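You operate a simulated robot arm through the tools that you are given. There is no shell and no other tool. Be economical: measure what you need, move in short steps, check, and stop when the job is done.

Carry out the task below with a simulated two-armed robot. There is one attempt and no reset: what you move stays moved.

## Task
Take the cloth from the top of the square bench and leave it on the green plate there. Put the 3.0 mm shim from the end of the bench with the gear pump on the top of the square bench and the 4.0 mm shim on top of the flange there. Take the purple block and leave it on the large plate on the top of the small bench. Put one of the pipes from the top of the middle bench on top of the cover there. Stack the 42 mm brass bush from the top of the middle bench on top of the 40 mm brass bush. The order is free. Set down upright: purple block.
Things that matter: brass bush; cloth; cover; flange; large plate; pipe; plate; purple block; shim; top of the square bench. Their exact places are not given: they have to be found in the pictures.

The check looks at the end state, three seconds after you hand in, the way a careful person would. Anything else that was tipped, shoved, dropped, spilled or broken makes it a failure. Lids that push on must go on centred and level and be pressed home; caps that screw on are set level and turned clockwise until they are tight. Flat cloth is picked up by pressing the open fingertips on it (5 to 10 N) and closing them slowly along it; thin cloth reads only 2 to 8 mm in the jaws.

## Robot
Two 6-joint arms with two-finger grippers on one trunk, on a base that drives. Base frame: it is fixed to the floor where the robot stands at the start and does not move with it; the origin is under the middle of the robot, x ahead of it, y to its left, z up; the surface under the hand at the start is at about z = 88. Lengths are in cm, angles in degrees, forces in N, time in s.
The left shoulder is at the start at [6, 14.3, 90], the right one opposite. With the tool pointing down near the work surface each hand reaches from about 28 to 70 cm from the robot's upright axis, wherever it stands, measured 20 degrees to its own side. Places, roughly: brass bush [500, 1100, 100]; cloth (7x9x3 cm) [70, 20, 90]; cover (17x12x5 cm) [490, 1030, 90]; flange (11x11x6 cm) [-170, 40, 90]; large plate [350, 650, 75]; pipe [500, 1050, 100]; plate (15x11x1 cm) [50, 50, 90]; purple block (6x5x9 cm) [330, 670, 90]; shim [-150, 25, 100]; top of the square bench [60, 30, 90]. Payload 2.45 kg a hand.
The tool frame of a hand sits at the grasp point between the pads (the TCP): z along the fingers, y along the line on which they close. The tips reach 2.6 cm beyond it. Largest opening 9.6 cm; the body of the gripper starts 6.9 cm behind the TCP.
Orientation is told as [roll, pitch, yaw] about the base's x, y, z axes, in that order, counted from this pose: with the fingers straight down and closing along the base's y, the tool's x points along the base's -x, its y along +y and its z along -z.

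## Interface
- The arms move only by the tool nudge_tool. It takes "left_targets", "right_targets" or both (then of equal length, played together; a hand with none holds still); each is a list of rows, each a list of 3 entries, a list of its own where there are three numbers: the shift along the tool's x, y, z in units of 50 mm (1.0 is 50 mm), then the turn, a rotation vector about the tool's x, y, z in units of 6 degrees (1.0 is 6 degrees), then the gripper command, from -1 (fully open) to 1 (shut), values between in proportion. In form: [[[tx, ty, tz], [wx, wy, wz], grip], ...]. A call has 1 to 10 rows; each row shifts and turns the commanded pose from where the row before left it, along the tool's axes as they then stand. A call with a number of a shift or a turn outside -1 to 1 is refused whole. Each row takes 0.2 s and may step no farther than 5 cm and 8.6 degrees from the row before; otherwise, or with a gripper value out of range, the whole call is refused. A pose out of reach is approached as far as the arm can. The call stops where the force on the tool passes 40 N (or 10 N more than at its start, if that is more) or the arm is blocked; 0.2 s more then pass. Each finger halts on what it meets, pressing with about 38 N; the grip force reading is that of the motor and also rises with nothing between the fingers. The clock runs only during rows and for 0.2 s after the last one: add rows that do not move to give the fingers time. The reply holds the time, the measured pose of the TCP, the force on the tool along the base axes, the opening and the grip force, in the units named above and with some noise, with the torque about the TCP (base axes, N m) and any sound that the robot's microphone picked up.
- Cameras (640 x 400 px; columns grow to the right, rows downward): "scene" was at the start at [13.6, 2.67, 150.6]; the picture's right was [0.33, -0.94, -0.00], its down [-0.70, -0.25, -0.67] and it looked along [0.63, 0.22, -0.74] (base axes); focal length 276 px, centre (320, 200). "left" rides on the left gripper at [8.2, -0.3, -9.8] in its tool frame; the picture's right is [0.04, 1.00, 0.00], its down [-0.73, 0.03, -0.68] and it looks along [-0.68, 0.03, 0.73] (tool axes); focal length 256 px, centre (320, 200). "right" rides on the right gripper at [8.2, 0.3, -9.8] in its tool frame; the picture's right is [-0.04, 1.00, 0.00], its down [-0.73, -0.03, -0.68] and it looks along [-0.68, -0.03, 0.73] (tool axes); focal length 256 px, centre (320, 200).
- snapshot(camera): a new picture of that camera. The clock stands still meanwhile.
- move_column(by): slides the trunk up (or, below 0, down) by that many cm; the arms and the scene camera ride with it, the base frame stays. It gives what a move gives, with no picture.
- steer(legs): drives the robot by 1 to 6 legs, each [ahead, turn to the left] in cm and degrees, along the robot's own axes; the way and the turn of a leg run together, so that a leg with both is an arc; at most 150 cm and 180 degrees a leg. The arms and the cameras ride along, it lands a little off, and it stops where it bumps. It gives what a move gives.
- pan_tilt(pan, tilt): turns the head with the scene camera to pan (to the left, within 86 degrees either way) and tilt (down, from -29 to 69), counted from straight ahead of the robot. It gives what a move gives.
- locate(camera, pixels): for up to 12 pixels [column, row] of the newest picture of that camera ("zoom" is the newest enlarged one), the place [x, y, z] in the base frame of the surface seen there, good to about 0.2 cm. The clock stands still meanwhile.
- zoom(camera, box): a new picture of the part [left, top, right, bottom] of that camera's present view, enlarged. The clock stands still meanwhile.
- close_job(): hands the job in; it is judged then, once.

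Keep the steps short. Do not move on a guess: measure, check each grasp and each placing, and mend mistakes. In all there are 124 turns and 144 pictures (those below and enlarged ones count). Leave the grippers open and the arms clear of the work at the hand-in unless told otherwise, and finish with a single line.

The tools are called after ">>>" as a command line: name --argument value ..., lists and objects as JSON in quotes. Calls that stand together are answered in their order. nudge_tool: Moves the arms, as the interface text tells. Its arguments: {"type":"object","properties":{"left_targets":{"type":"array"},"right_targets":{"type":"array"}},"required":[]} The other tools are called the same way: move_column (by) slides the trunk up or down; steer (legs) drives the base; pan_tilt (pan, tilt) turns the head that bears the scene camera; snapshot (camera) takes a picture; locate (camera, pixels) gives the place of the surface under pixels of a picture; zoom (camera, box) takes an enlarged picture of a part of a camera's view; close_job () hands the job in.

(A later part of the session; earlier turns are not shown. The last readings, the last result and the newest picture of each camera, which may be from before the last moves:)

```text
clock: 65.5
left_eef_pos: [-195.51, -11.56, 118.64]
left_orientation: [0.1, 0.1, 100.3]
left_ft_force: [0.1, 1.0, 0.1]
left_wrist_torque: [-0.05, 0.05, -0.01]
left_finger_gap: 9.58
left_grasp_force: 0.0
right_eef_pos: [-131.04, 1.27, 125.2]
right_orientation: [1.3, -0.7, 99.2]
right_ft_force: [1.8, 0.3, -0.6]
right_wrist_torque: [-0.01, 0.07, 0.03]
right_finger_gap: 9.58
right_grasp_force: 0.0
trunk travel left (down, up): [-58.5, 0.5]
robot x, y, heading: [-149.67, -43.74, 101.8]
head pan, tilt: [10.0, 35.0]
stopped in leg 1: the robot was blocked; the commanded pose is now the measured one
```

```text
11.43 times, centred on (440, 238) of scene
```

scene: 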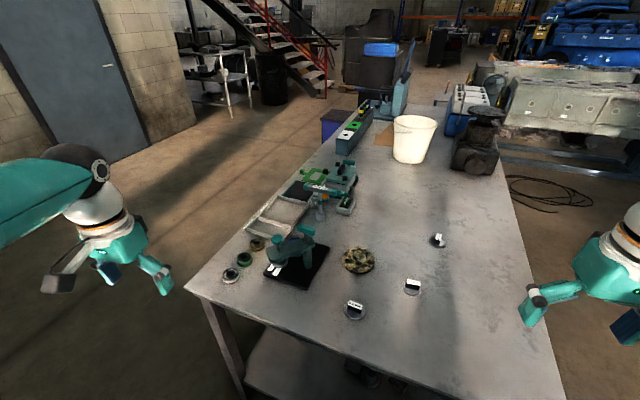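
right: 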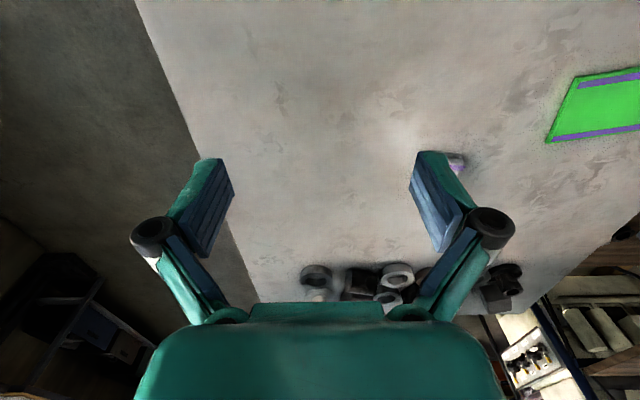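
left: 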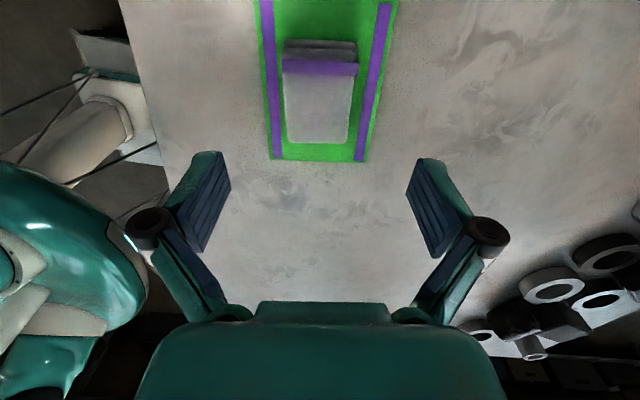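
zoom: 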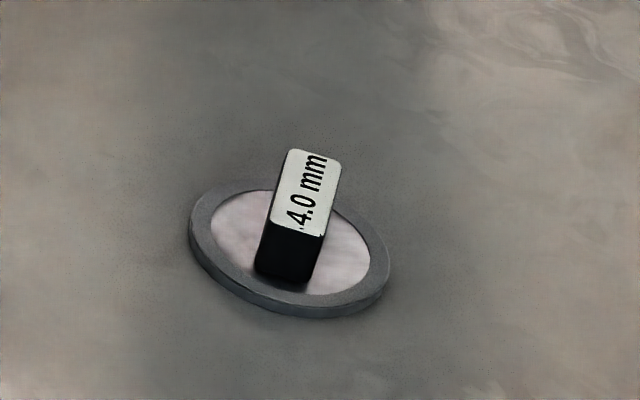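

Labels read 5.0 mm at (355,308), 3.0 mm at (413,286) and 4.0 mm at (440,238). I'll move up to the bench end at about (-152.5,-30) facing +y, and work with the right hand from there.

>>> steer --legs '[[13.5, 0], [0, -11.8]]'

>>> pan_tilt --pan -5 --tilt 45

>>> snapshot --camera "scene"

>>> snapshot --camera "right"

```text
clock: 67.7
left_eef_pos: [-190.99, 10.03, 118.6]
left_orientation: [0.0, 0.0, 88.4]
left_ft_force: [0.7, -0.3, -0.2]
left_wrist_torque: [0.03, -0.01, 0.0]
left_finger_gap: 9.6
left_grasp_force: 0.0
right_eef_pos: [-125.26, 9.53, 125.39]
right_orientation: [1.1, -0.8, 87.5]
right_ft_force: [0.0, 0.4, 0.1]
right_wrist_torque: [0.0, 0.02, 0.0]
right_finger_gap: 9.6
right_grasp_force: 0.0
trunk travel left (down, up): [-58.5, 0.5]
robot x, y, heading: [-152.98, -30.34, 90.1]
head pan, tilt: [10.0, 35.0]
```

```text
clock: 68.4
left_eef_pos: [-191.02, 10.2, 118.62]
left_orientation: [0.0, 0.0, 88.5]
left_ft_force: [-0.8, -0.3, 1.3]
left_wrist_torque: [0.01, -0.03, -0.03]
left_finger_gap: 9.58
left_grasp_force: 0.1
right_eef_pos: [-125.15, 9.58, 125.41]
right_orientation: [1.1, -0.8, 87.6]
right_ft_force: [-0.4, -0.3, -0.9]
right_wrist_torque: [0.01, -0.02, 0.01]
right_finger_gap: 9.62
right_grasp_force: 0.1
trunk travel left (down, up): [-58.5, 0.5]
robot x, y, heading: [-152.81, -30.07, 89.8]
head pan, tilt: [-5.0, 45.0]
```

```text
114 pictures are left
```

scene: 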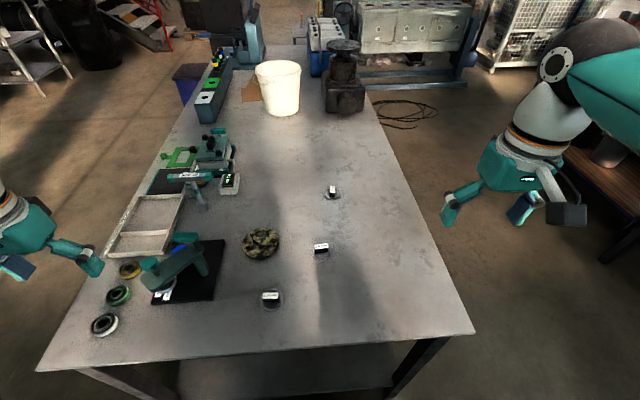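

```text
113 pictures are left
```

right: 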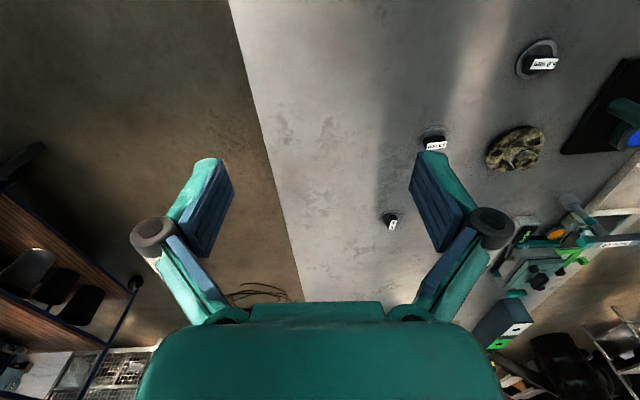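

>>> zoom --camera "scene" --box '[312, 172, 352, 207]'

>>> locate --camera "zoom" --pixels '[[320, 150], [330, 210], [290, 160], [360, 160], [260, 240], [420, 240]]'

>>> zoom --camera "scene" --box '[235, 215, 345, 285]'

>>> locate --camera "scene" --pixels '[[241, 241], [281, 240], [261, 257], [260, 230], [262, 237], [320, 246], [312, 246], [328, 246]]'

```text
11.43 times, centred on (332, 190) of scene
```

zoom: 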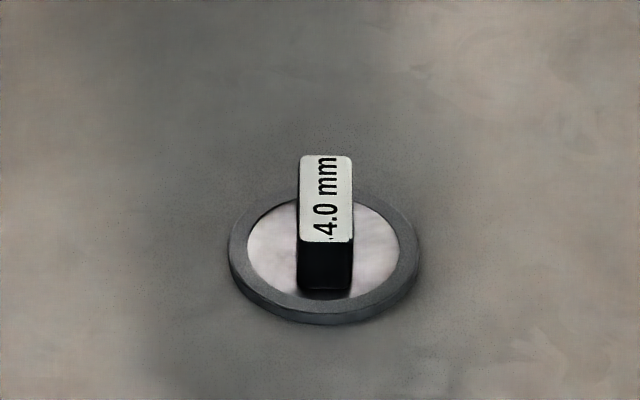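

```text
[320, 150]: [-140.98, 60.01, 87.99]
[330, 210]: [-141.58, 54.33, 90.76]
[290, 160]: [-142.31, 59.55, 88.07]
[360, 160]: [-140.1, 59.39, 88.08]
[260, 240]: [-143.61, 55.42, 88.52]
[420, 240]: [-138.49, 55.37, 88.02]
```

```text
5.71 times, centred on (290, 250) of scene
```

zoom: 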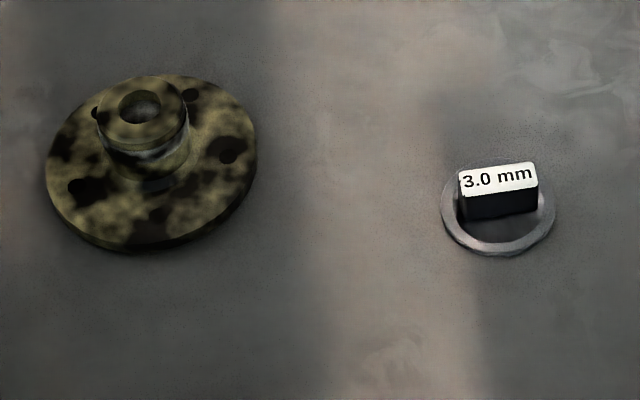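

```text
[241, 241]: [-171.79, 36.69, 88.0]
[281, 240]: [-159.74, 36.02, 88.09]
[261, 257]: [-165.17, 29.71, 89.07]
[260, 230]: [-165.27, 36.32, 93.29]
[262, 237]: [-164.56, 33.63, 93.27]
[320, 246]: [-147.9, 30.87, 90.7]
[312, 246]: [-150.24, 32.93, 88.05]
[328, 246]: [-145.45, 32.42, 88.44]
```

The 4.0 mm block is centred near (-141.4, 54.6), lies along y and has its top at 90.8. The flange hub top is at about (-165, 34), z=93.3. The 4.0 shim is far away, so I'll tilt the right tool 30° forward, then approach.

>>> nudge_tool --right_targets '[[[0, 0, 0], [-0.13, 0.18, -0.4], -1], [[0, 0, 0], [0, -1, 0], -1], [[0, 0, 0], [0, -1, 0], -1], [[0, 0, 0], [0, -1, 0], -1], [[0, 0, 0], [0, -1, 0], -1], [[0, 0, 0], [0, -1, 0], -1], [[0, 0, 0], [0, 0, 0], -1]]'

>>> nudge_tool --right_targets '[[[-0.405, 0.295, 0.767], [0, 0, 0], -1], [[-0.405, 0.295, 0.767], [0, 0, 0], -1], [[-0.405, 0.295, 0.767], [0, 0, 0], -1], [[-0.405, 0.295, 0.767], [0, 0, 0], -1], [[-0.405, 0.295, 0.767], [0, 0, 0], -1], [[-0.405, 0.295, 0.767], [0, 0, 0], -1], [[-0.405, 0.295, 0.767], [0, 0, 0], -1], [[-0.405, 0.295, 0.767], [0, 0, 0], -1], [[-0.405, 0.295, 0.767], [0, 0, 0], -1], [[0, 0, 0], [0, 0, 0], -1]]'

>>> snapshot --camera "right"

>>> snapshot --camera "scene"

```text
clock: 70.0
left_eef_pos: [-191.1, 10.2, 118.7]
left_orientation: [0.0, 0.0, 88.5]
left_ft_force: [0.7, -0.2, 0.1]
left_wrist_torque: [-0.02, -0.01, -0.02]
left_finger_gap: 9.6
left_grasp_force: 0.0
right_eef_pos: [-125.3, 9.79, 125.3]
right_orientation: [2.3, -29.7, 88.6]
right_ft_force: [0.1, 0.1, -0.1]
right_wrist_torque: [0.03, 0.0, 0.02]
right_finger_gap: 9.61
right_grasp_force: 0.0
trunk travel left (down, up): [-58.5, 0.5]
robot x, y, heading: [-152.98, -30.39, 90.2]
head pan, tilt: [-5.0, 45.0]
```

```text
clock: 72.2
left_eef_pos: [-191.07, 10.1, 118.64]
left_orientation: [0.0, 0.1, 88.5]
left_ft_force: [0.0, 0.3, 0.2]
left_wrist_torque: [0.04, -0.01, 0.0]
left_finger_gap: 9.57
left_grasp_force: 0.1
right_eef_pos: [-139.19, 42.5, 104.86]
right_orientation: [2.2, -29.7, 88.7]
right_ft_force: [-0.8, -0.6, -0.3]
right_wrist_torque: [0.03, 0.02, 0.0]
right_finger_gap: 9.59
right_grasp_force: 0.0
trunk travel left (down, up): [-58.5, 0.5]
robot x, y, heading: [-153.12, -30.28, 90.0]
head pan, tilt: [-5.0, 45.0]
```

```text
110 pictures are left
```

right: 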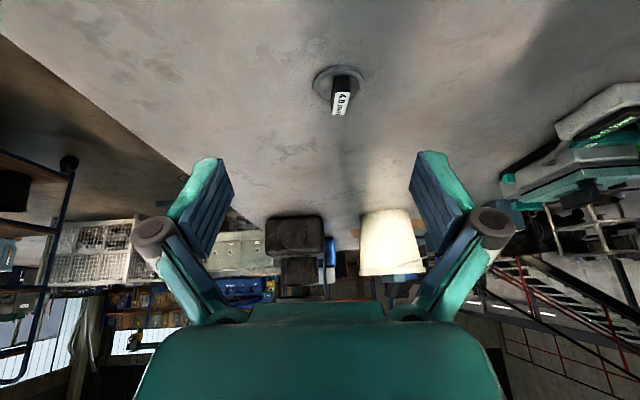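

```text
109 pictures are left
```

scene: 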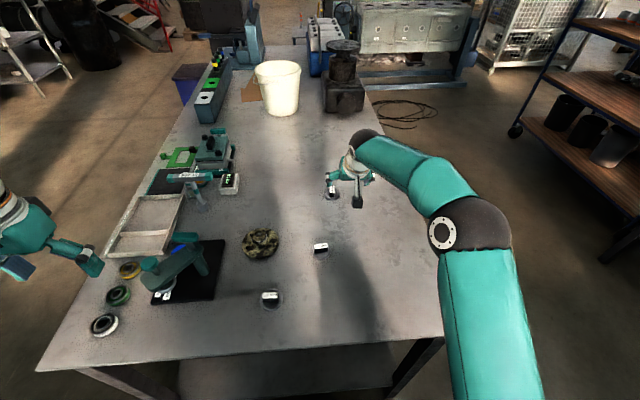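

I'll measure the block in the right camera's picture.

>>> zoom --camera "right" --box '[300, 55, 380, 125]'

>>> locate --camera "right" --pixels '[[341, 98], [345, 80], [338, 112], [320, 80], [358, 82], [342, 104]]'

```text
5.71 times, centred on (340, 90) of right
```

zoom: 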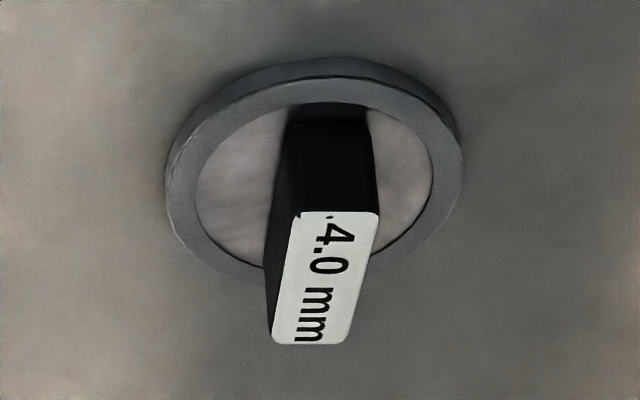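

```text
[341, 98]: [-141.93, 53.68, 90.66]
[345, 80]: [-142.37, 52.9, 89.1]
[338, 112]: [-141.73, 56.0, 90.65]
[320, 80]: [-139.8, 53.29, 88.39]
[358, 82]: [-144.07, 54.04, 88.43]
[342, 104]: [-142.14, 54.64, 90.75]
```

The block is at about (-142.0, 54.7). I'll correct the small roll, align over it along the tilted tool axis and stop about 6 cm short.

>>> nudge_tool --right_targets '[[[0, 0, 0], [0.37, 0, 0.3], -1], [[-0.306, 0.28, 0.5], [0, 0, 0], -1], [[-0.306, 0.28, 0.5], [0, 0, 0], -1], [[0, 0, 0.6], [0, 0, 0], -1], [[0, 0, 0.6], [0, 0, 0], -1], [[0, 0, 0], [0, 0, 0], -1]]'

>>> snapshot --camera "right"

>>> locate --camera "right" --pixels '[[320, 140], [330, 150]]'

```text
clock: 73.6
left_eef_pos: [-190.96, 10.12, 118.71]
left_orientation: [0.0, 0.1, 88.4]
left_ft_force: [-0.7, 0.3, 0.0]
left_wrist_torque: [0.01, 0.02, -0.01]
left_finger_gap: 9.58
left_grasp_force: 0.0
right_eef_pos: [-141.93, 48.3, 96.71]
right_orientation: [1.0, -29.8, 86.6]
right_ft_force: [0.3, 0.2, -0.1]
right_wrist_torque: [0.04, 0.0, -0.03]
right_finger_gap: 9.62
right_grasp_force: 0.0
right hand out of reach, approached as far as the arm can: row 3, 4, 5
trunk travel left (down, up): [-58.5, 0.5]
robot x, y, heading: [-153.18, -30.41, 90.2]
head pan, tilt: [-5.0, 45.0]
```

```text
107 pictures are left
```

right: 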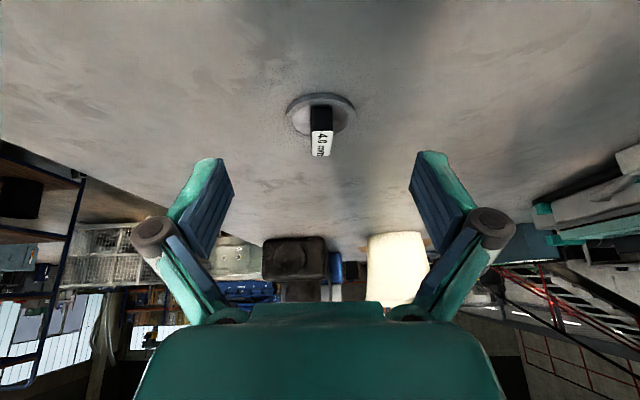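

```text
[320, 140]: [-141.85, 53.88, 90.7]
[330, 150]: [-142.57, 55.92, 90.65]
```

The reach runs out at 30° tilt. I'll tilt 18° more so the wrist comes back, then read the pose.

>>> nudge_tool --right_targets '[[[0, 0, 0], [0.1, -1, 0], -1], [[0, 0, 0], [0.1, -1, 0], -1], [[0, 0, 0], [0, -1, 0], -1], [[0, 0, 0], [0, 0, 0], -1]]'

```text
clock: 74.6
left_eef_pos: [-190.97, 10.31, 118.62]
left_orientation: [-0.1, 0.2, 88.5]
left_ft_force: [-0.6, 0.4, -0.4]
left_wrist_torque: [-0.03, -0.01, 0.02]
left_finger_gap: 9.61
left_grasp_force: 0.0
right_eef_pos: [-142.04, 48.33, 96.65]
right_orientation: [0.0, -47.7, 86.6]
right_ft_force: [0.7, -0.6, -0.9]
right_wrist_torque: [0.02, 0.04, 0.0]
right_finger_gap: 9.59
right_grasp_force: 0.2
trunk travel left (down, up): [-58.5, 0.5]
robot x, y, heading: [-153.33, -30.27, 90.0]
head pan, tilt: [-5.0, 45.0]
```

>>> nudge_tool --right_targets '[[[0.146, 0.04, 0.3], [0, 0, 0], -1], [[0, 0, 0.5], [0, 0, 0], -1], [[0, 0, 0.3], [0, 0, 0], -1], [[0, 0, 0], [0, 0, 0], -1]]'

>>> snapshot --camera "right"

```text
clock: 75.6
left_eef_pos: [-190.95, 10.23, 118.62]
left_orientation: [0.0, 0.0, 88.4]
left_ft_force: [0.3, -0.9, -0.6]
left_wrist_torque: [-0.02, -0.02, 0.02]
left_finger_gap: 9.59
left_grasp_force: 0.1
right_eef_pos: [-141.92, 51.89, 92.38]
right_orientation: [0.0, -47.7, 86.5]
right_ft_force: [0.9, 0.7, -0.1]
right_wrist_torque: [0.01, 0.03, -0.01]
right_finger_gap: 9.57
right_grasp_force: 0.1
trunk travel left (down, up): [-58.5, 0.5]
robot x, y, heading: [-152.94, -29.98, 90.1]
head pan, tilt: [-5.0, 45.0]
```

```text
106 pictures are left
```

right: 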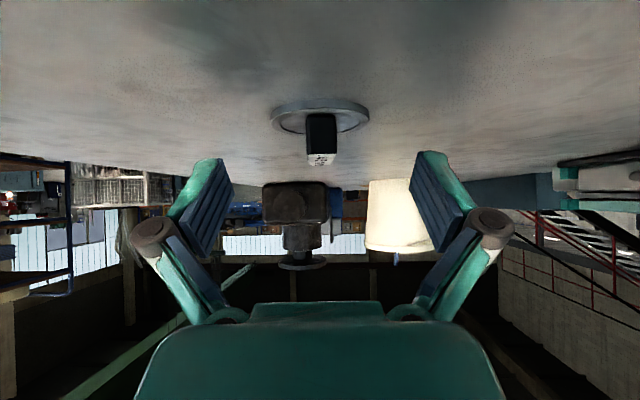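

Block is centred between the fingers at (320,140). I'll advance the last 1.8 cm and close slowly.

>>> nudge_tool --right_targets '[[[0, 0, 0.36], [0, 0, 0], -1], [[0, 0, 0], [0, 0, 0], -0.5], [[0, 0, 0], [0, 0, 0], 0], [[0, 0, 0], [0, 0, 0], 0.4], [[0, 0, 0], [0, 0, 0], 0.7], [[0, 0, 0], [0, 0, 0], 1], [[0, 0, 0], [0, 0, 0], 1], [[0, 0, 0], [0, 0, 0], 1]]'

>>> snapshot --camera "right"

```text
clock: 77.4
left_eef_pos: [-191.01, 10.29, 118.71]
left_orientation: [0.0, 0.0, 88.5]
left_ft_force: [0.5, -0.5, 0.2]
left_wrist_torque: [0.01, -0.01, 0.0]
left_finger_gap: 9.58
left_grasp_force: 0.1
right_eef_pos: [-141.86, 53.11, 91.14]
right_orientation: [0.0, -47.6, 86.5]
right_ft_force: [0.1, -1.1, 0.0]
right_wrist_torque: [0.02, -0.03, 0.01]
right_finger_gap: 1.63
right_grasp_force: 38.1
trunk travel left (down, up): [-58.5, 0.5]
robot x, y, heading: [-152.78, -30.05, 89.9]
head pan, tilt: [-5.0, 45.0]
```

```text
105 pictures are left
```

right: 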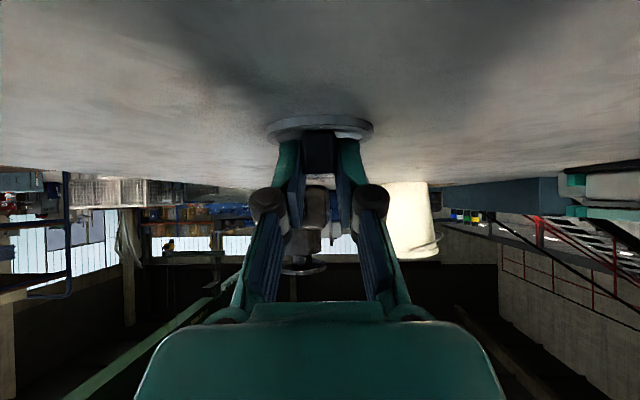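

Gripped at 1.63 cm, which matches the block. I'll lift straight up 2 cm first, then back and up, and measure the flange hub with enlarged views.

>>> nudge_tool --right_targets '[[[-0.296, 0, -0.27], [0, 0, 0], 1], [[-0.05, 0, -0.75], [0, 0, 0], 1], [[-0.05, 0, -0.75], [0, 0, 0], 1], [[-0.05, 0, -0.75], [0, 0, 0], 1], [[0, 0, 0], [0, 0, 0], 1]]'

>>> snapshot --camera "right"

>>> zoom --camera "scene" --box '[231, 217, 291, 267]'

>>> locate --camera "zoom" --pixels '[[290, 80], [220, 105], [360, 105], [290, 170], [225, 150], [350, 150], [250, 85], [335, 85], [290, 40]]'

```text
clock: 78.6
left_eef_pos: [-191.04, 10.33, 118.56]
left_orientation: [0.0, 0.2, 88.5]
left_ft_force: [0.3, -0.4, 0.5]
left_wrist_torque: [0.0, -0.03, 0.01]
left_finger_gap: 9.62
left_grasp_force: 0.1
right_eef_pos: [-142.31, 45.61, 101.23]
right_orientation: [-0.1, -47.6, 86.6]
right_ft_force: [0.0, 0.2, -1.5]
right_wrist_torque: [-0.04, 0.0, 0.0]
right_finger_gap: 1.64
right_grasp_force: 37.6
trunk travel left (down, up): [-58.5, 0.5]
robot x, y, heading: [-153.17, -30.47, 90.0]
head pan, tilt: [-5.0, 45.0]
```

```text
104 pictures are left
```

right: 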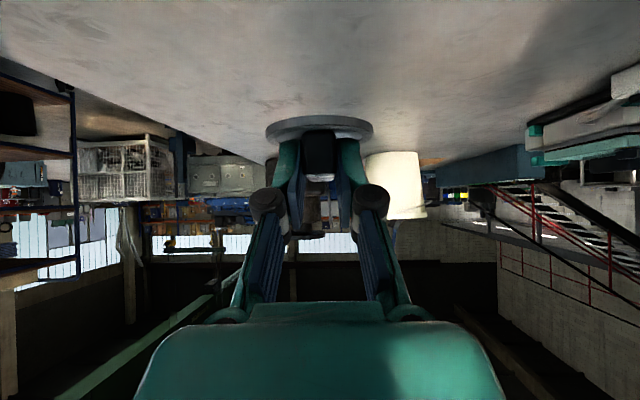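

```text
8.00 times, centred on (261, 242) of scene
```

zoom: 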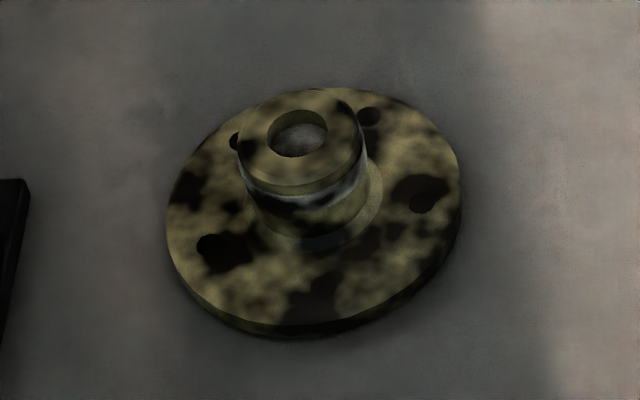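

```text
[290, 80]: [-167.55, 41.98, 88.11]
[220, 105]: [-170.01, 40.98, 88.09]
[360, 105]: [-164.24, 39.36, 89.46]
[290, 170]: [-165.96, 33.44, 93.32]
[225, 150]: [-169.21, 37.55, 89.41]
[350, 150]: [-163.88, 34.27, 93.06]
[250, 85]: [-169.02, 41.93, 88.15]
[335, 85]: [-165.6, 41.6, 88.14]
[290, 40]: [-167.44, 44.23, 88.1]
```

>>> locate --camera "zoom" --pixels '[[301, 98], [304, 176], [255, 140], [348, 132], [262, 105], [340, 100], [258, 172], [345, 165]]'

```text
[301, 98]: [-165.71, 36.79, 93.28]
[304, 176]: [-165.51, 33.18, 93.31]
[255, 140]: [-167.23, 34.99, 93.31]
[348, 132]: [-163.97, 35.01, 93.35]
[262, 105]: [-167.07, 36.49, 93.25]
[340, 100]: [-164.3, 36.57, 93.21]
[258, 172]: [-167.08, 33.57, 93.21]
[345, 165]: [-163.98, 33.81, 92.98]
```

Hub top centre is (-165.6, 35.0) at z=93.3. Keeping the tilt so the disc stays level, I'll carry the shim over it and pull the left hand back for clearance.

>>> nudge_tool --right_targets '[[[0.327, 0.752, -0.298], [0, 0, 0], 1], [[0.327, 0.752, -0.298], [0, 0, 0], 1], [[0.327, 0.752, -0.298], [0, 0, 0], 1], [[0.327, 0.752, -0.298], [0, 0, 0], 1], [[0.327, 0.752, -0.298], [0, 0, 0], 1], [[0.327, 0.752, -0.298], [0, 0, 0], 1], [[0, 0, 0], [0, 0, 0], 1]]' --left_targets '[[[0.3, 0, 0], [0, 0, 0], -1], [[0.3, 0, 0], [0, 0, 0], -1], [[0.3, 0, 0], [0, 0, 0], -1], [[0.3, 0, 0], [0, 0, 0], -1], [[0.3, 0, 0], [0, 0, 0], -1], [[0.3, 0, 0], [0, 0, 0], -1], [[0, 0, 0], [0, 0, 0], -1]]'

>>> snapshot --camera "scene"

>>> snapshot --camera "right"

```text
clock: 80.2
left_eef_pos: [-191.35, 1.07, 118.74]
left_orientation: [0.0, 0.1, 88.4]
left_ft_force: [0.7, -0.3, -0.4]
left_wrist_torque: [-0.02, 0.02, -0.03]
left_finger_gap: 9.59
left_grasp_force: 0.0
right_eef_pos: [-164.02, 34.77, 100.52]
right_orientation: [0.8, -47.8, 84.1]
right_ft_force: [-1.0, 0.5, -1.0]
right_wrist_torque: [-0.03, 0.02, 0.02]
right_finger_gap: 1.64
right_grasp_force: 38.4
trunk travel left (down, up): [-58.5, 0.5]
robot x, y, heading: [-152.9, -30.36, 90.0]
head pan, tilt: [-5.0, 45.0]
```

```text
102 pictures are left
```

scene: 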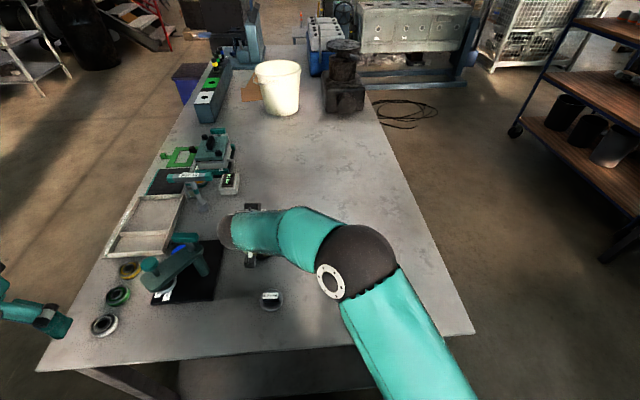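

```text
101 pictures are left
```

right: 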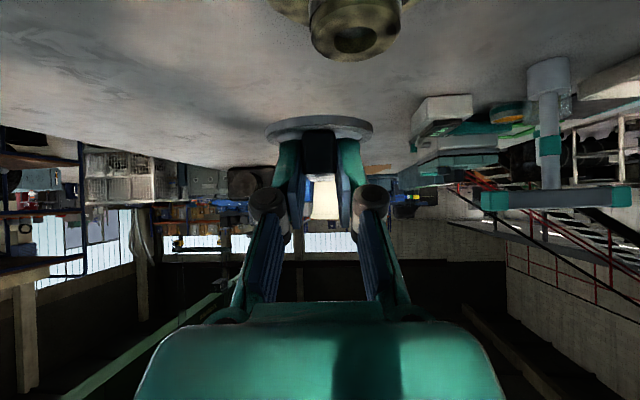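

The hand hasn't quite reached the commanded spot. I'll wait a moment and read again.

>>> nudge_tool --right_targets '[[[0, 0, 0], [0, 0, 0], 1], [[0, 0, 0], [0, 0, 0], 1], [[0, 0, 0], [0, 0, 0], 1]]'

>>> locate --camera "scene" --pixels '[[355, 235], [255, 208], [340, 230], [300, 215], [250, 262], [252, 250]]'

```text
clock: 81.0
left_eef_pos: [-191.29, 1.13, 118.64]
left_orientation: [0.0, 0.2, 88.5]
left_ft_force: [0.1, 0.3, 0.2]
left_wrist_torque: [-0.03, 0.04, 0.01]
left_finger_gap: 9.6
left_grasp_force: 0.1
right_eef_pos: [-163.82, 34.63, 100.21]
right_orientation: [0.6, -47.7, 84.2]
right_ft_force: [-0.6, -0.2, -1.7]
right_wrist_torque: [-0.02, -0.01, 0.02]
right_finger_gap: 1.64
right_grasp_force: 38.7
trunk travel left (down, up): [-58.5, 0.5]
robot x, y, heading: [-152.95, -30.23, 90.0]
head pan, tilt: [-5.0, 45.0]
```

```text
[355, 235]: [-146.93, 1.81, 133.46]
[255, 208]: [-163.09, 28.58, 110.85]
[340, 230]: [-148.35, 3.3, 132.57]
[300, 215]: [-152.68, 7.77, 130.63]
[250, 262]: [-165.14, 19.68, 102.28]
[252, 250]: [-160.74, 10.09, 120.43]
```

The arm stalls crossing the centreline, probably on itself. I'll raise the hand, move it back to its own side, turn the base 20° left and come back to the hub.

>>> nudge_tool --right_targets '[[[-0.59, -0.2, -0.54], [0, 0, 0], 1], [[-0.59, -0.2, -0.54], [0, 0, 0], 1], [[0, -0.85, 0], [0, 0, 0], 1], [[0, -0.85, 0], [0, 0, 0], 1], [[0, -0.85, 0], [0, 0, 0], 1], [[0, -0.85, 0], [0, 0, 0], 1], [[0, -0.85, 0], [0, 0, 0], 1], [[0, 0, 0], [0, 0, 0], 1]]'

>>> steer --legs '[[0, 20]]'

>>> snapshot --camera "scene"

```text
clock: 82.8
left_eef_pos: [-191.26, 1.11, 118.62]
left_orientation: [0.2, 0.1, 88.5]
left_ft_force: [-0.6, 0.0, 0.6]
left_wrist_torque: [0.01, -0.03, 0.03]
left_finger_gap: 9.59
left_grasp_force: 0.0
right_eef_pos: [-142.51, 32.1, 108.07]
right_orientation: [-0.1, -47.7, 86.6]
right_ft_force: [0.0, 0.5, -1.7]
right_wrist_torque: [-0.03, -0.04, -0.03]
right_finger_gap: 1.63
right_grasp_force: 38.3
trunk travel left (down, up): [-58.5, 0.5]
robot x, y, heading: [-152.84, -30.3, 90.1]
head pan, tilt: [-5.0, 45.0]
```

```text
clock: 84.4
left_eef_pos: [-199.73, -14.52, 118.44]
left_orientation: [0.0, 0.0, 108.8]
left_ft_force: [-0.2, 0.3, -0.6]
left_wrist_torque: [0.01, -0.01, 0.0]
left_finger_gap: 9.59
left_grasp_force: 0.1
right_eef_pos: [-164.61, 31.71, 108.06]
right_orientation: [0.0, -47.7, 106.8]
right_ft_force: [0.0, -1.0, -1.5]
right_wrist_torque: [-0.01, -0.01, -0.01]
right_finger_gap: 1.65
right_grasp_force: 37.9
trunk travel left (down, up): [-58.5, 0.5]
robot x, y, heading: [-151.86, -30.15, 110.1]
head pan, tilt: [-5.0, 45.0]
```

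```text
100 pictures are left
```

scene: 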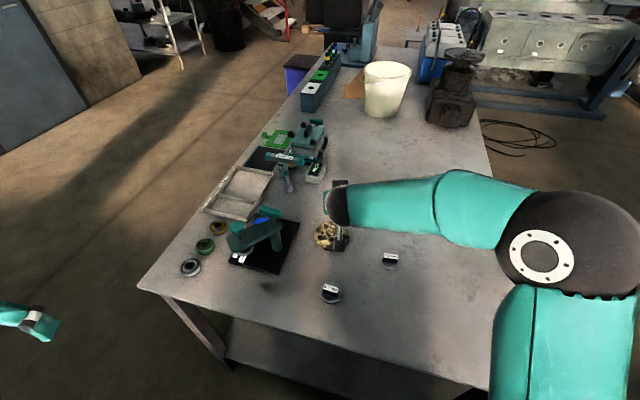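

Now the shim is nearly over the hub and the arm is relaxed. I'll come down to about 3 cm above the hub and check.

>>> nudge_tool --right_targets '[[[0.485, 0, 0.738], [0, 0, 0], 1], [[0.485, 0, 0.738], [0, 0, 0], 1], [[0, 0, 0], [0, 0, 0], 1], [[0, 0, 0], [0, 0, 0], 1]]'

>>> zoom --camera "scene" --box '[290, 190, 390, 270]'

>>> snapshot --camera "right"

>>> snapshot --camera "left"

```text
clock: 85.4
left_eef_pos: [-199.81, -14.5, 118.68]
left_orientation: [0.0, 0.0, 108.8]
left_ft_force: [-1.1, -0.5, -0.5]
left_wrist_torque: [0.02, -0.02, -0.01]
left_finger_gap: 9.58
left_grasp_force: 0.0
right_eef_pos: [-165.4, 33.58, 99.54]
right_orientation: [0.0, -47.6, 106.9]
right_ft_force: [-0.3, -0.9, -1.7]
right_wrist_torque: [-0.01, -0.01, -0.03]
right_finger_gap: 1.62
right_grasp_force: 38.1
trunk travel left (down, up): [-58.5, 0.5]
robot x, y, heading: [-151.71, -30.15, 110.2]
head pan, tilt: [-5.0, 45.0]
```

```text
5.00 times, centred on (340, 230) of scene
```

zoom: 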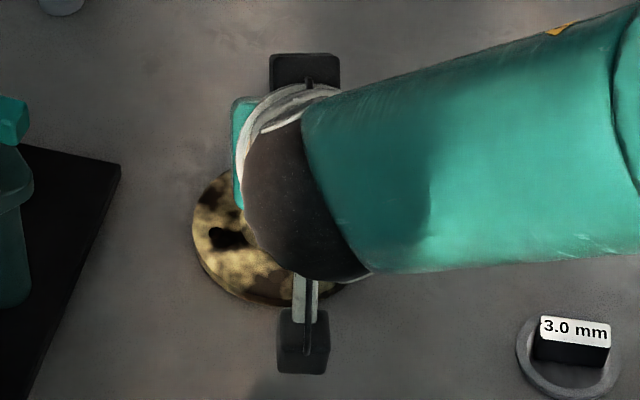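

```text
98 pictures are left
```

right: 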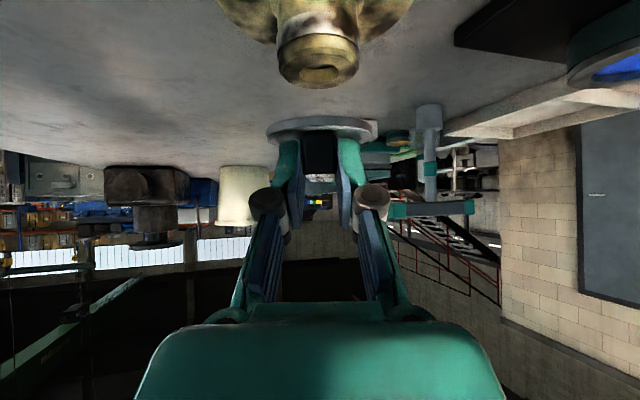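

```text
97 pictures are left
```

left: 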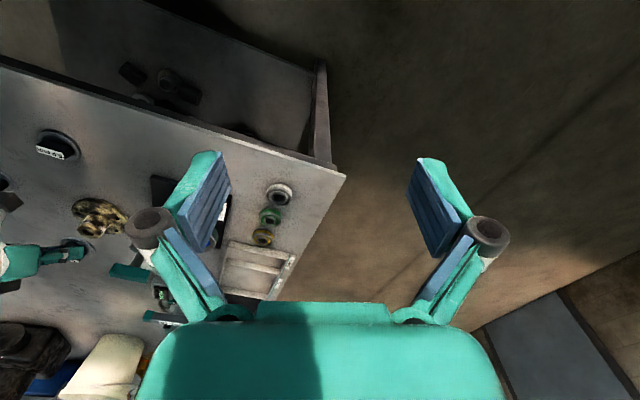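

Shim and hub line up: hub at column 318, shim at 320. I'll lower gently nearly to contact.

>>> nudge_tool --right_targets '[[[0.14, -0.02, 0.15], [0, 0, 0], 1], [[0.14, -0.02, 0.15], [0, 0, 0], 1], [[0.11, 0, 0.11], [0, 0, 0], 1], [[0.03, 0, 0.03], [0, 0, 0], 1], [[0, 0, 0], [0, 0, 0], 1]]'

>>> snapshot --camera "right"

```text
clock: 86.6
left_eef_pos: [-199.61, -14.54, 118.72]
left_orientation: [-0.1, -0.1, 108.8]
left_ft_force: [-0.2, -0.5, 0.0]
left_wrist_torque: [0.01, 0.01, 0.0]
left_finger_gap: 9.61
left_grasp_force: 0.1
right_eef_pos: [-165.15, 33.92, 96.46]
right_orientation: [-0.1, -47.7, 106.9]
right_ft_force: [-0.1, 0.0, -1.2]
right_wrist_torque: [-0.03, 0.0, -0.04]
right_finger_gap: 1.63
right_grasp_force: 38.1
trunk travel left (down, up): [-58.5, 0.5]
robot x, y, heading: [-151.81, -30.39, 110.0]
head pan, tilt: [-5.0, 45.0]
```

```text
96 pictures are left
```

right: 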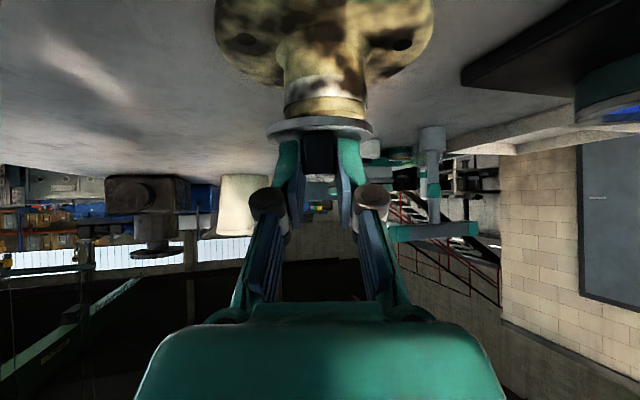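

It's nearly touching. I'll lower in tiny steps until the force shows contact.

>>> nudge_tool --right_targets '[[[0.02, 0, 0.018], [0, 0, 0], 1], [[0.02, 0, 0.018], [0, 0, 0], 1], [[0, 0, 0], [0, 0, 0], 1]]'

```text
clock: 87.4
left_eef_pos: [-199.63, -14.44, 118.64]
left_orientation: [0.0, 0.0, 108.7]
left_ft_force: [-0.2, 0.7, 0.7]
left_wrist_torque: [0.01, 0.05, -0.01]
left_finger_gap: 9.62
left_grasp_force: 0.0
right_eef_pos: [-165.05, 34.03, 96.34]
right_orientation: [0.2, -47.8, 106.9]
right_ft_force: [-1.0, -0.7, 4.4]
right_wrist_torque: [-0.1, 0.02, 0.03]
right_finger_gap: 1.6
right_grasp_force: 37.6
trunk travel left (down, up): [-58.5, 0.5]
robot x, y, heading: [-151.31, -29.98, 110.2]
head pan, tilt: [-5.0, 45.0]
```

Contact at 4.4 N. I'll open slowly, then back off along the tool axis.

>>> nudge_tool --right_targets '[[[0, 0, 0], [0, 0, 0], 0.55], [[0, 0, 0], [0, 0, 0], 0.2], [[0, 0, 0], [0, 0, 0], -0.5], [[0, 0, 0], [0, 0, 0], -1], [[0, 0, 0], [0, 0, 0], -1], [[0, 0, -0.4], [0, 0, 0], -1], [[0, 0, -0.8], [0, 0, 0], -1], [[0, 0, -0.8], [0, 0, 0], -1]]'

>>> snapshot --camera "right"

```text
clock: 89.2
left_eef_pos: [-199.63, -14.51, 118.68]
left_orientation: [0.0, 0.0, 108.8]
left_ft_force: [0.5, -0.2, -0.6]
left_wrist_torque: [-0.01, 0.01, 0.01]
left_finger_gap: 9.62
left_grasp_force: 0.1
right_eef_pos: [-162.91, 26.7, 102.98]
right_orientation: [-0.1, -47.7, 106.9]
right_ft_force: [0.2, 0.1, 0.4]
right_wrist_torque: [0.0, 0.0, 0.01]
right_finger_gap: 9.57
right_grasp_force: 0.0
trunk travel left (down, up): [-58.5, 0.5]
robot x, y, heading: [-151.64, -30.14, 110.2]
head pan, tilt: [-5.0, 45.0]
```

```text
95 pictures are left
```

right: 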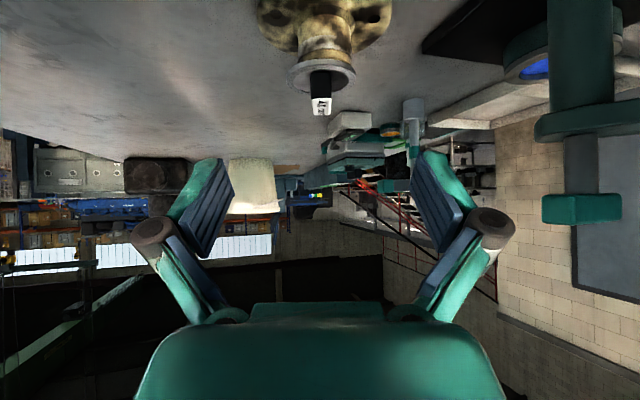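

The 4.0 mm shim sits centred on the hub. Next is the 3.0 mm shim. I'll raise the hand, shift right, and turn the tool back to vertical, rotating so the fingers close across that block.

>>> nudge_tool --right_targets '[[[-0.59, 0, -0.54], [0, 0, 0], -1], [[-0.4, -0.2, -0.37], [0, 0, 0], -1], [[0, -0.9, 0], [0, 0, 0], -1], [[0, -0.9, 0], [0, 0, 0], -1], [[0, -0.9, 0], [0, 0, 0], -1], [[0, 0, 0], [0, 1, 0], -1], [[0, 0, 0], [0, 1, 0], -1], [[0, 0, 0], [0, 1, 0], -1], [[0, 0, 0], [0, 1, 0], -1], [[0, 0, 0], [0, 1, 0], -1]]'

>>> nudge_tool --right_targets '[[[0, 0, 0], [0, 1, 0], -1], [[0, 0, 0], [0, 1, 0], -1], [[0, 0, 0], [0, 0.95, 0], -1], [[0, 0, 0], [0, 0, -1], -1], [[0, 0, 0], [0, 0, -1], -1], [[0, 0, 0], [0, 0, -1], -1], [[0, 0, 0], [0, 0, -1], -1], [[0, 0, 0], [0, 0, -1], -1], [[0, 0, 0], [0, 0, -1], -1], [[0, 0, 0], [0, 0, -1], -1]]'

>>> nudge_tool --right_targets '[[[0, 0, 0], [0, 0, -1], -1], [[0, 0, 0], [0, 0, -1], -1], [[0, 0, 0], [0, 0, -1], -1], [[0, 0, 0], [0, 0, -1], -1], [[0, 0, 0], [0, 0, -1], -1], [[0, 0, 0], [0, 0, -1], -1], [[0, 0, 0], [0, 0, 0], -1]]'

>>> snapshot --camera "right"

>>> zoom --camera "scene" --box '[300, 190, 420, 310]'

```text
clock: 91.4
left_eef_pos: [-199.73, -14.42, 118.76]
left_orientation: [0.0, 0.2, 108.9]
left_ft_force: [0.0, 0.5, 0.0]
left_wrist_torque: [-0.04, 0.0, 0.0]
left_finger_gap: 9.6
left_grasp_force: 0.1
right_eef_pos: [-149.21, 31.16, 109.61]
right_orientation: [0.0, -17.6, 106.8]
right_ft_force: [-0.3, 0.4, -0.2]
right_wrist_torque: [-0.02, -0.03, 0.02]
right_finger_gap: 9.56
right_grasp_force: 0.1
trunk travel left (down, up): [-58.5, 0.5]
robot x, y, heading: [-151.65, -30.3, 110.0]
head pan, tilt: [-5.0, 45.0]
```

```text
clock: 93.6
left_eef_pos: [-199.71, -14.41, 118.77]
left_orientation: [0.0, 0.0, 108.8]
left_ft_force: [0.1, -0.8, 0.2]
left_wrist_torque: [0.02, 0.02, 0.03]
left_finger_gap: 9.64
left_grasp_force: 0.1
right_eef_pos: [-149.07, 31.16, 109.68]
right_orientation: [0.0, -0.1, 148.9]
right_ft_force: [-0.1, -0.3, 0.2]
right_wrist_torque: [0.02, 0.02, -0.01]
right_finger_gap: 9.57
right_grasp_force: 0.0
trunk travel left (down, up): [-58.5, 0.5]
robot x, y, heading: [-151.44, -30.42, 109.9]
head pan, tilt: [-5.0, 45.0]
```

```text
clock: 95.2
left_eef_pos: [-199.61, -14.38, 118.57]
left_orientation: [0.0, 0.1, 108.8]
left_ft_force: [-0.4, 0.1, 0.1]
left_wrist_torque: [0.01, -0.01, -0.03]
left_finger_gap: 9.6
left_grasp_force: 0.0
right_eef_pos: [-149.15, 31.01, 109.81]
right_orientation: [0.1, 0.0, -175.0]
right_ft_force: [0.2, 0.5, 0.3]
right_wrist_torque: [0.0, 0.02, -0.01]
right_finger_gap: 9.6
right_grasp_force: 0.0
trunk travel left (down, up): [-58.5, 0.5]
robot x, y, heading: [-151.51, -30.12, 110.0]
head pan, tilt: [-5.0, 45.0]
```

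```text
94 pictures are left
```

right: 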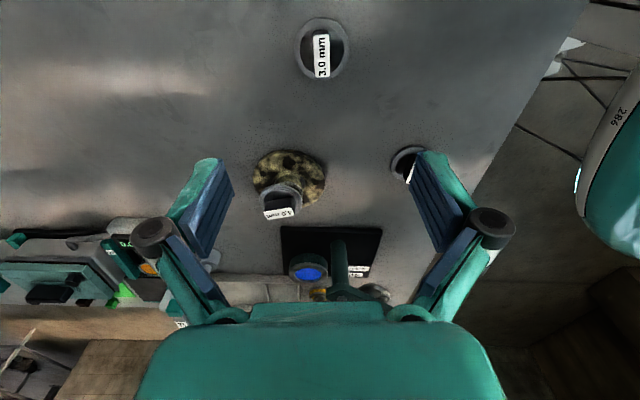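

```text
3.33 times, centred on (360, 250) of scene
```

zoom: 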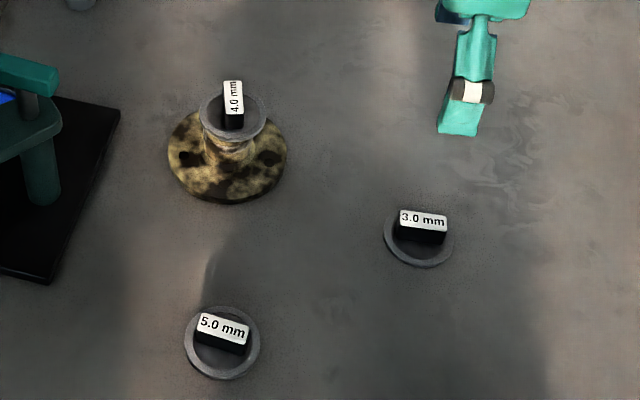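

The 4.0 shim sits level on the hub. The 3.0 block shows at (321,55) in the right picture, aligned with the tool, so I'll measure it.

>>> locate --camera "right" --pixels '[[321, 38], [321, 56], [321, 73], [297, 50], [346, 50], [315, 56], [327, 56]]'

```text
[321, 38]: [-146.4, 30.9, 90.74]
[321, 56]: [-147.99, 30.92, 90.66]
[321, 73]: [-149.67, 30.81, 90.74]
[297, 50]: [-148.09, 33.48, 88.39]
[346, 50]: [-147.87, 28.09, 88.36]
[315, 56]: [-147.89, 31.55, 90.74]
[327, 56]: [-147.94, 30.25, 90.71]
```

Block centre is (-148.05, 30.9). I'll lower straight onto it and grip.

>>> nudge_tool --right_targets '[[[0.206, 0.048, 0.7], [0, 0, 0], -1], [[0, 0, 0.8], [0, 0, 0], -1], [[0, 0, 0.8], [0, 0, 0], -1], [[0, 0, 0.8], [0, 0, 0], -0.8], [[0, 0, 0.6], [0, 0, 0], -0.6], [[0, 0, 0], [0, 0, 0], 0], [[0, 0, 0], [0, 0, 0], 0.5], [[0, 0, 0], [0, 0, 0], 1], [[0, 0, 0], [0, 0, 0], 1], [[0, 0, 0], [0, 0, 0], 1]]'

>>> snapshot --camera "right"

```text
clock: 97.4
left_eef_pos: [-199.72, -14.5, 118.61]
left_orientation: [0.0, 0.0, 108.8]
left_ft_force: [1.5, 0.4, 0.9]
left_wrist_torque: [0.03, 0.0, 0.01]
left_finger_gap: 9.56
left_grasp_force: 0.0
right_eef_pos: [-147.86, 31.08, 91.2]
right_orientation: [0.0, 0.0, -175.2]
right_ft_force: [0.2, 0.3, 0.2]
right_wrist_torque: [0.02, 0.02, 0.0]
right_finger_gap: 1.66
right_grasp_force: 38.3
trunk travel left (down, up): [-58.5, 0.5]
robot x, y, heading: [-151.63, -30.2, 110.0]
head pan, tilt: [-5.0, 45.0]
```

```text
92 pictures are left
```

right: 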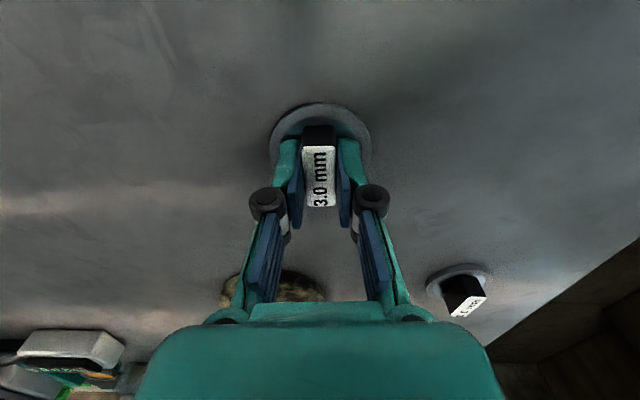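

Gripped at 1.66 cm. I'll lift it, draw the hand in and drive back towards the square bench by way of the free floor.

>>> nudge_tool --right_targets '[[[0, 0, -0.6], [0, 0, 0], 1], [[0, 0, -0.9], [0, 0, 0], 1], [[0, 0, -0.9], [0, 0, 0], 1], [[0, 0, -0.9], [0, 0, 0], 1], [[0, 0, -0.9], [0, 0, 0], 1], [[0.25, 0.93, 0], [0, 0, 0], 1], [[0.25, 0.93, 0], [0, 0, 0], 1], [[0.25, 0.93, 0], [0, 0, 0], 1], [[0, 0, 0], [0, 0, 0], 1]]'

>>> steer --legs '[[-25, 0], [0, -46]]'

>>> steer --legs '[[0, -46]]'

>>> pan_tilt --pan 0 --tilt 40

>>> snapshot --camera "scene"

```text
clock: 99.4
left_eef_pos: [-199.67, -14.33, 118.67]
left_orientation: [-0.1, 0.1, 108.8]
left_ft_force: [-0.4, 0.5, -0.3]
left_wrist_torque: [0.01, -0.02, 0.02]
left_finger_gap: 9.61
left_grasp_force: 0.1
right_eef_pos: [-143.07, 17.45, 112.02]
right_orientation: [0.0, -0.1, -175.0]
right_ft_force: [0.6, 0.5, -1.1]
right_wrist_torque: [-0.03, 0.0, -0.04]
right_finger_gap: 1.62
right_grasp_force: 37.9
trunk travel left (down, up): [-58.5, 0.5]
robot x, y, heading: [-151.6, -30.27, 110.1]
head pan, tilt: [-5.0, 45.0]
```

```text
clock: 103.6
left_eef_pos: [-164.84, -7.59, 118.6]
left_orientation: [0.0, 0.0, 62.2]
left_ft_force: [-0.4, -0.1, 0.1]
left_wrist_torque: [-0.02, -0.02, 0.01]
left_finger_gap: 9.58
left_grasp_force: 0.0
right_eef_pos: [-102.8, -26.91, 112.05]
right_orientation: [0.0, 0.0, 138.1]
right_ft_force: [0.6, 0.4, -1.1]
right_wrist_torque: [0.02, 0.0, 0.03]
right_finger_gap: 1.64
right_grasp_force: 37.5
trunk travel left (down, up): [-58.5, 0.5]
robot x, y, heading: [-145.74, -52.13, 63.2]
head pan, tilt: [-5.0, 45.0]
```

```text
clock: 106.4
left_eef_pos: [-126.79, -7.08, 118.77]
left_orientation: [0.0, 0.0, 16.3]
left_ft_force: [0.0, 1.0, -0.8]
left_wrist_torque: [0.03, -0.03, 0.01]
left_finger_gap: 9.61
left_grasp_force: 0.1
right_eef_pos: [-97.38, -65.03, 112.14]
right_orientation: [0.1, 0.0, 92.5]
right_ft_force: [0.2, -0.3, -1.4]
right_wrist_torque: [-0.02, 0.03, 0.03]
right_finger_gap: 1.62
right_grasp_force: 38.1
trunk travel left (down, up): [-58.5, 0.5]
robot x, y, heading: [-146.1, -49.84, 17.7]
head pan, tilt: [-5.0, 45.0]
```

```text
clock: 107.0
left_eef_pos: [-126.78, -7.17, 118.87]
left_orientation: [0.0, 0.0, 16.6]
left_ft_force: [0.0, -1.6, 0.6]
left_wrist_torque: [0.0, -0.01, -0.01]
left_finger_gap: 9.59
left_grasp_force: 0.0
right_eef_pos: [-97.31, -65.06, 112.01]
right_orientation: [-0.1, 0.0, 92.5]
right_ft_force: [-0.4, 0.4, -1.5]
right_wrist_torque: [0.03, -0.06, 0.02]
right_finger_gap: 1.64
right_grasp_force: 37.6
trunk travel left (down, up): [-58.5, 0.5]
robot x, y, heading: [-145.93, -50.01, 17.7]
head pan, tilt: [0.0, 40.0]
```

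```text
91 pictures are left
```

scene: 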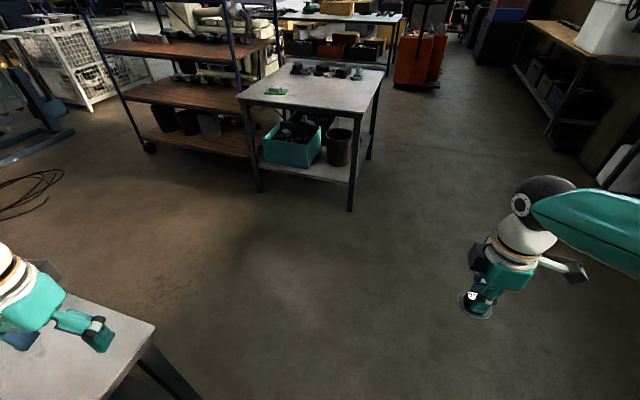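

Clear path. I'll drive 135 cm, square up to the bench and check.

>>> steer --legs '[[135, 0], [0, -17.7]]'

>>> snapshot --camera "scene"

```text
clock: 115.0
left_eef_pos: [16.91, 22.91, 118.76]
left_orientation: [0.1, 0.0, -3.0]
left_ft_force: [-0.8, -0.5, 0.6]
left_wrist_torque: [0.0, -0.01, 0.01]
left_finger_gap: 9.62
left_grasp_force: 0.1
right_eef_pos: [25.46, -41.45, 112.26]
right_orientation: [-0.1, 0.0, 72.9]
right_ft_force: [0.3, 0.1, -1.3]
right_wrist_torque: [0.01, 0.02, 0.05]
right_finger_gap: 1.63
right_grasp_force: 38.3
trunk travel left (down, up): [-58.5, 0.5]
robot x, y, heading: [-15.34, -10.41, -1.8]
head pan, tilt: [0.0, 40.0]
```

```text
90 pictures are left
```

scene: 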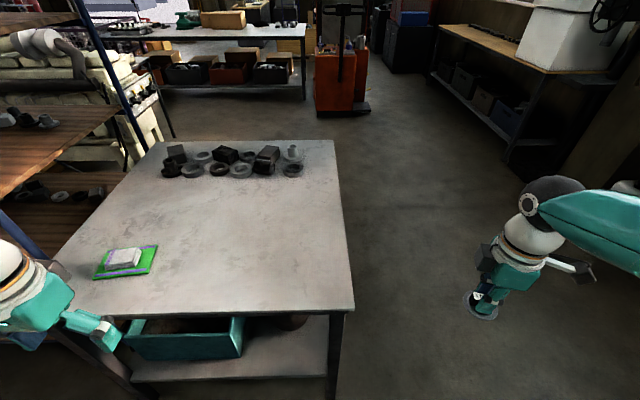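

The bench is ahead. I'll turn 25° left, close in to about (-3,-5), and then set the shim down near (48,-2).

>>> steer --legs '[[0, 25], [13, 0]]'

>>> pan_tilt --pan -10 --tilt 48

>>> snapshot --camera "scene"

```text
clock: 117.8
left_eef_pos: [11.53, 38.77, 118.82]
left_orientation: [0.0, 0.0, 22.4]
left_ft_force: [0.2, 0.9, 0.1]
left_wrist_torque: [-0.05, 0.01, 0.04]
left_finger_gap: 9.57
left_grasp_force: 0.1
right_eef_pos: [46.93, -15.71, 112.14]
right_orientation: [0.1, 0.0, 98.4]
right_ft_force: [-0.8, -0.4, -1.4]
right_wrist_torque: [-0.05, 0.03, 0.0]
right_finger_gap: 1.63
right_grasp_force: 38.5
trunk travel left (down, up): [-58.5, 0.5]
robot x, y, heading: [-3.57, -5.64, 23.5]
head pan, tilt: [0.0, 40.0]
```

```text
clock: 118.5
left_eef_pos: [11.44, 38.65, 118.91]
left_orientation: [0.0, 0.0, 22.4]
left_ft_force: [-0.2, 0.1, 0.6]
left_wrist_torque: [0.01, 0.01, 0.02]
left_finger_gap: 9.6
left_grasp_force: 0.1
right_eef_pos: [46.6, -15.84, 112.25]
right_orientation: [0.0, 0.0, 98.4]
right_ft_force: [-0.8, 1.1, -0.7]
right_wrist_torque: [-0.01, -0.04, 0.01]
right_finger_gap: 1.63
right_grasp_force: 38.4
trunk travel left (down, up): [-58.5, 0.5]
robot x, y, heading: [-3.4, -5.49, 24.0]
head pan, tilt: [-10.0, 48.0]
```

```text
89 pictures are left
```

scene: 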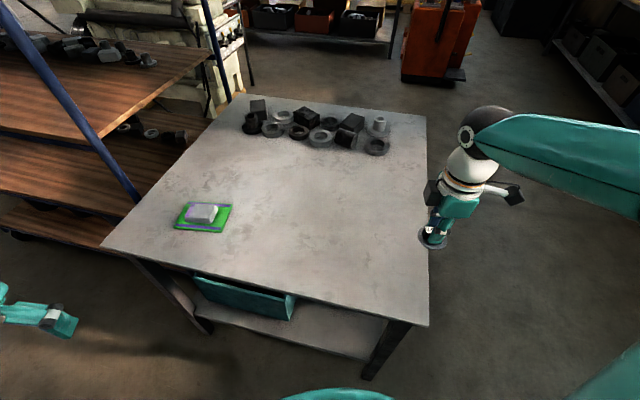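

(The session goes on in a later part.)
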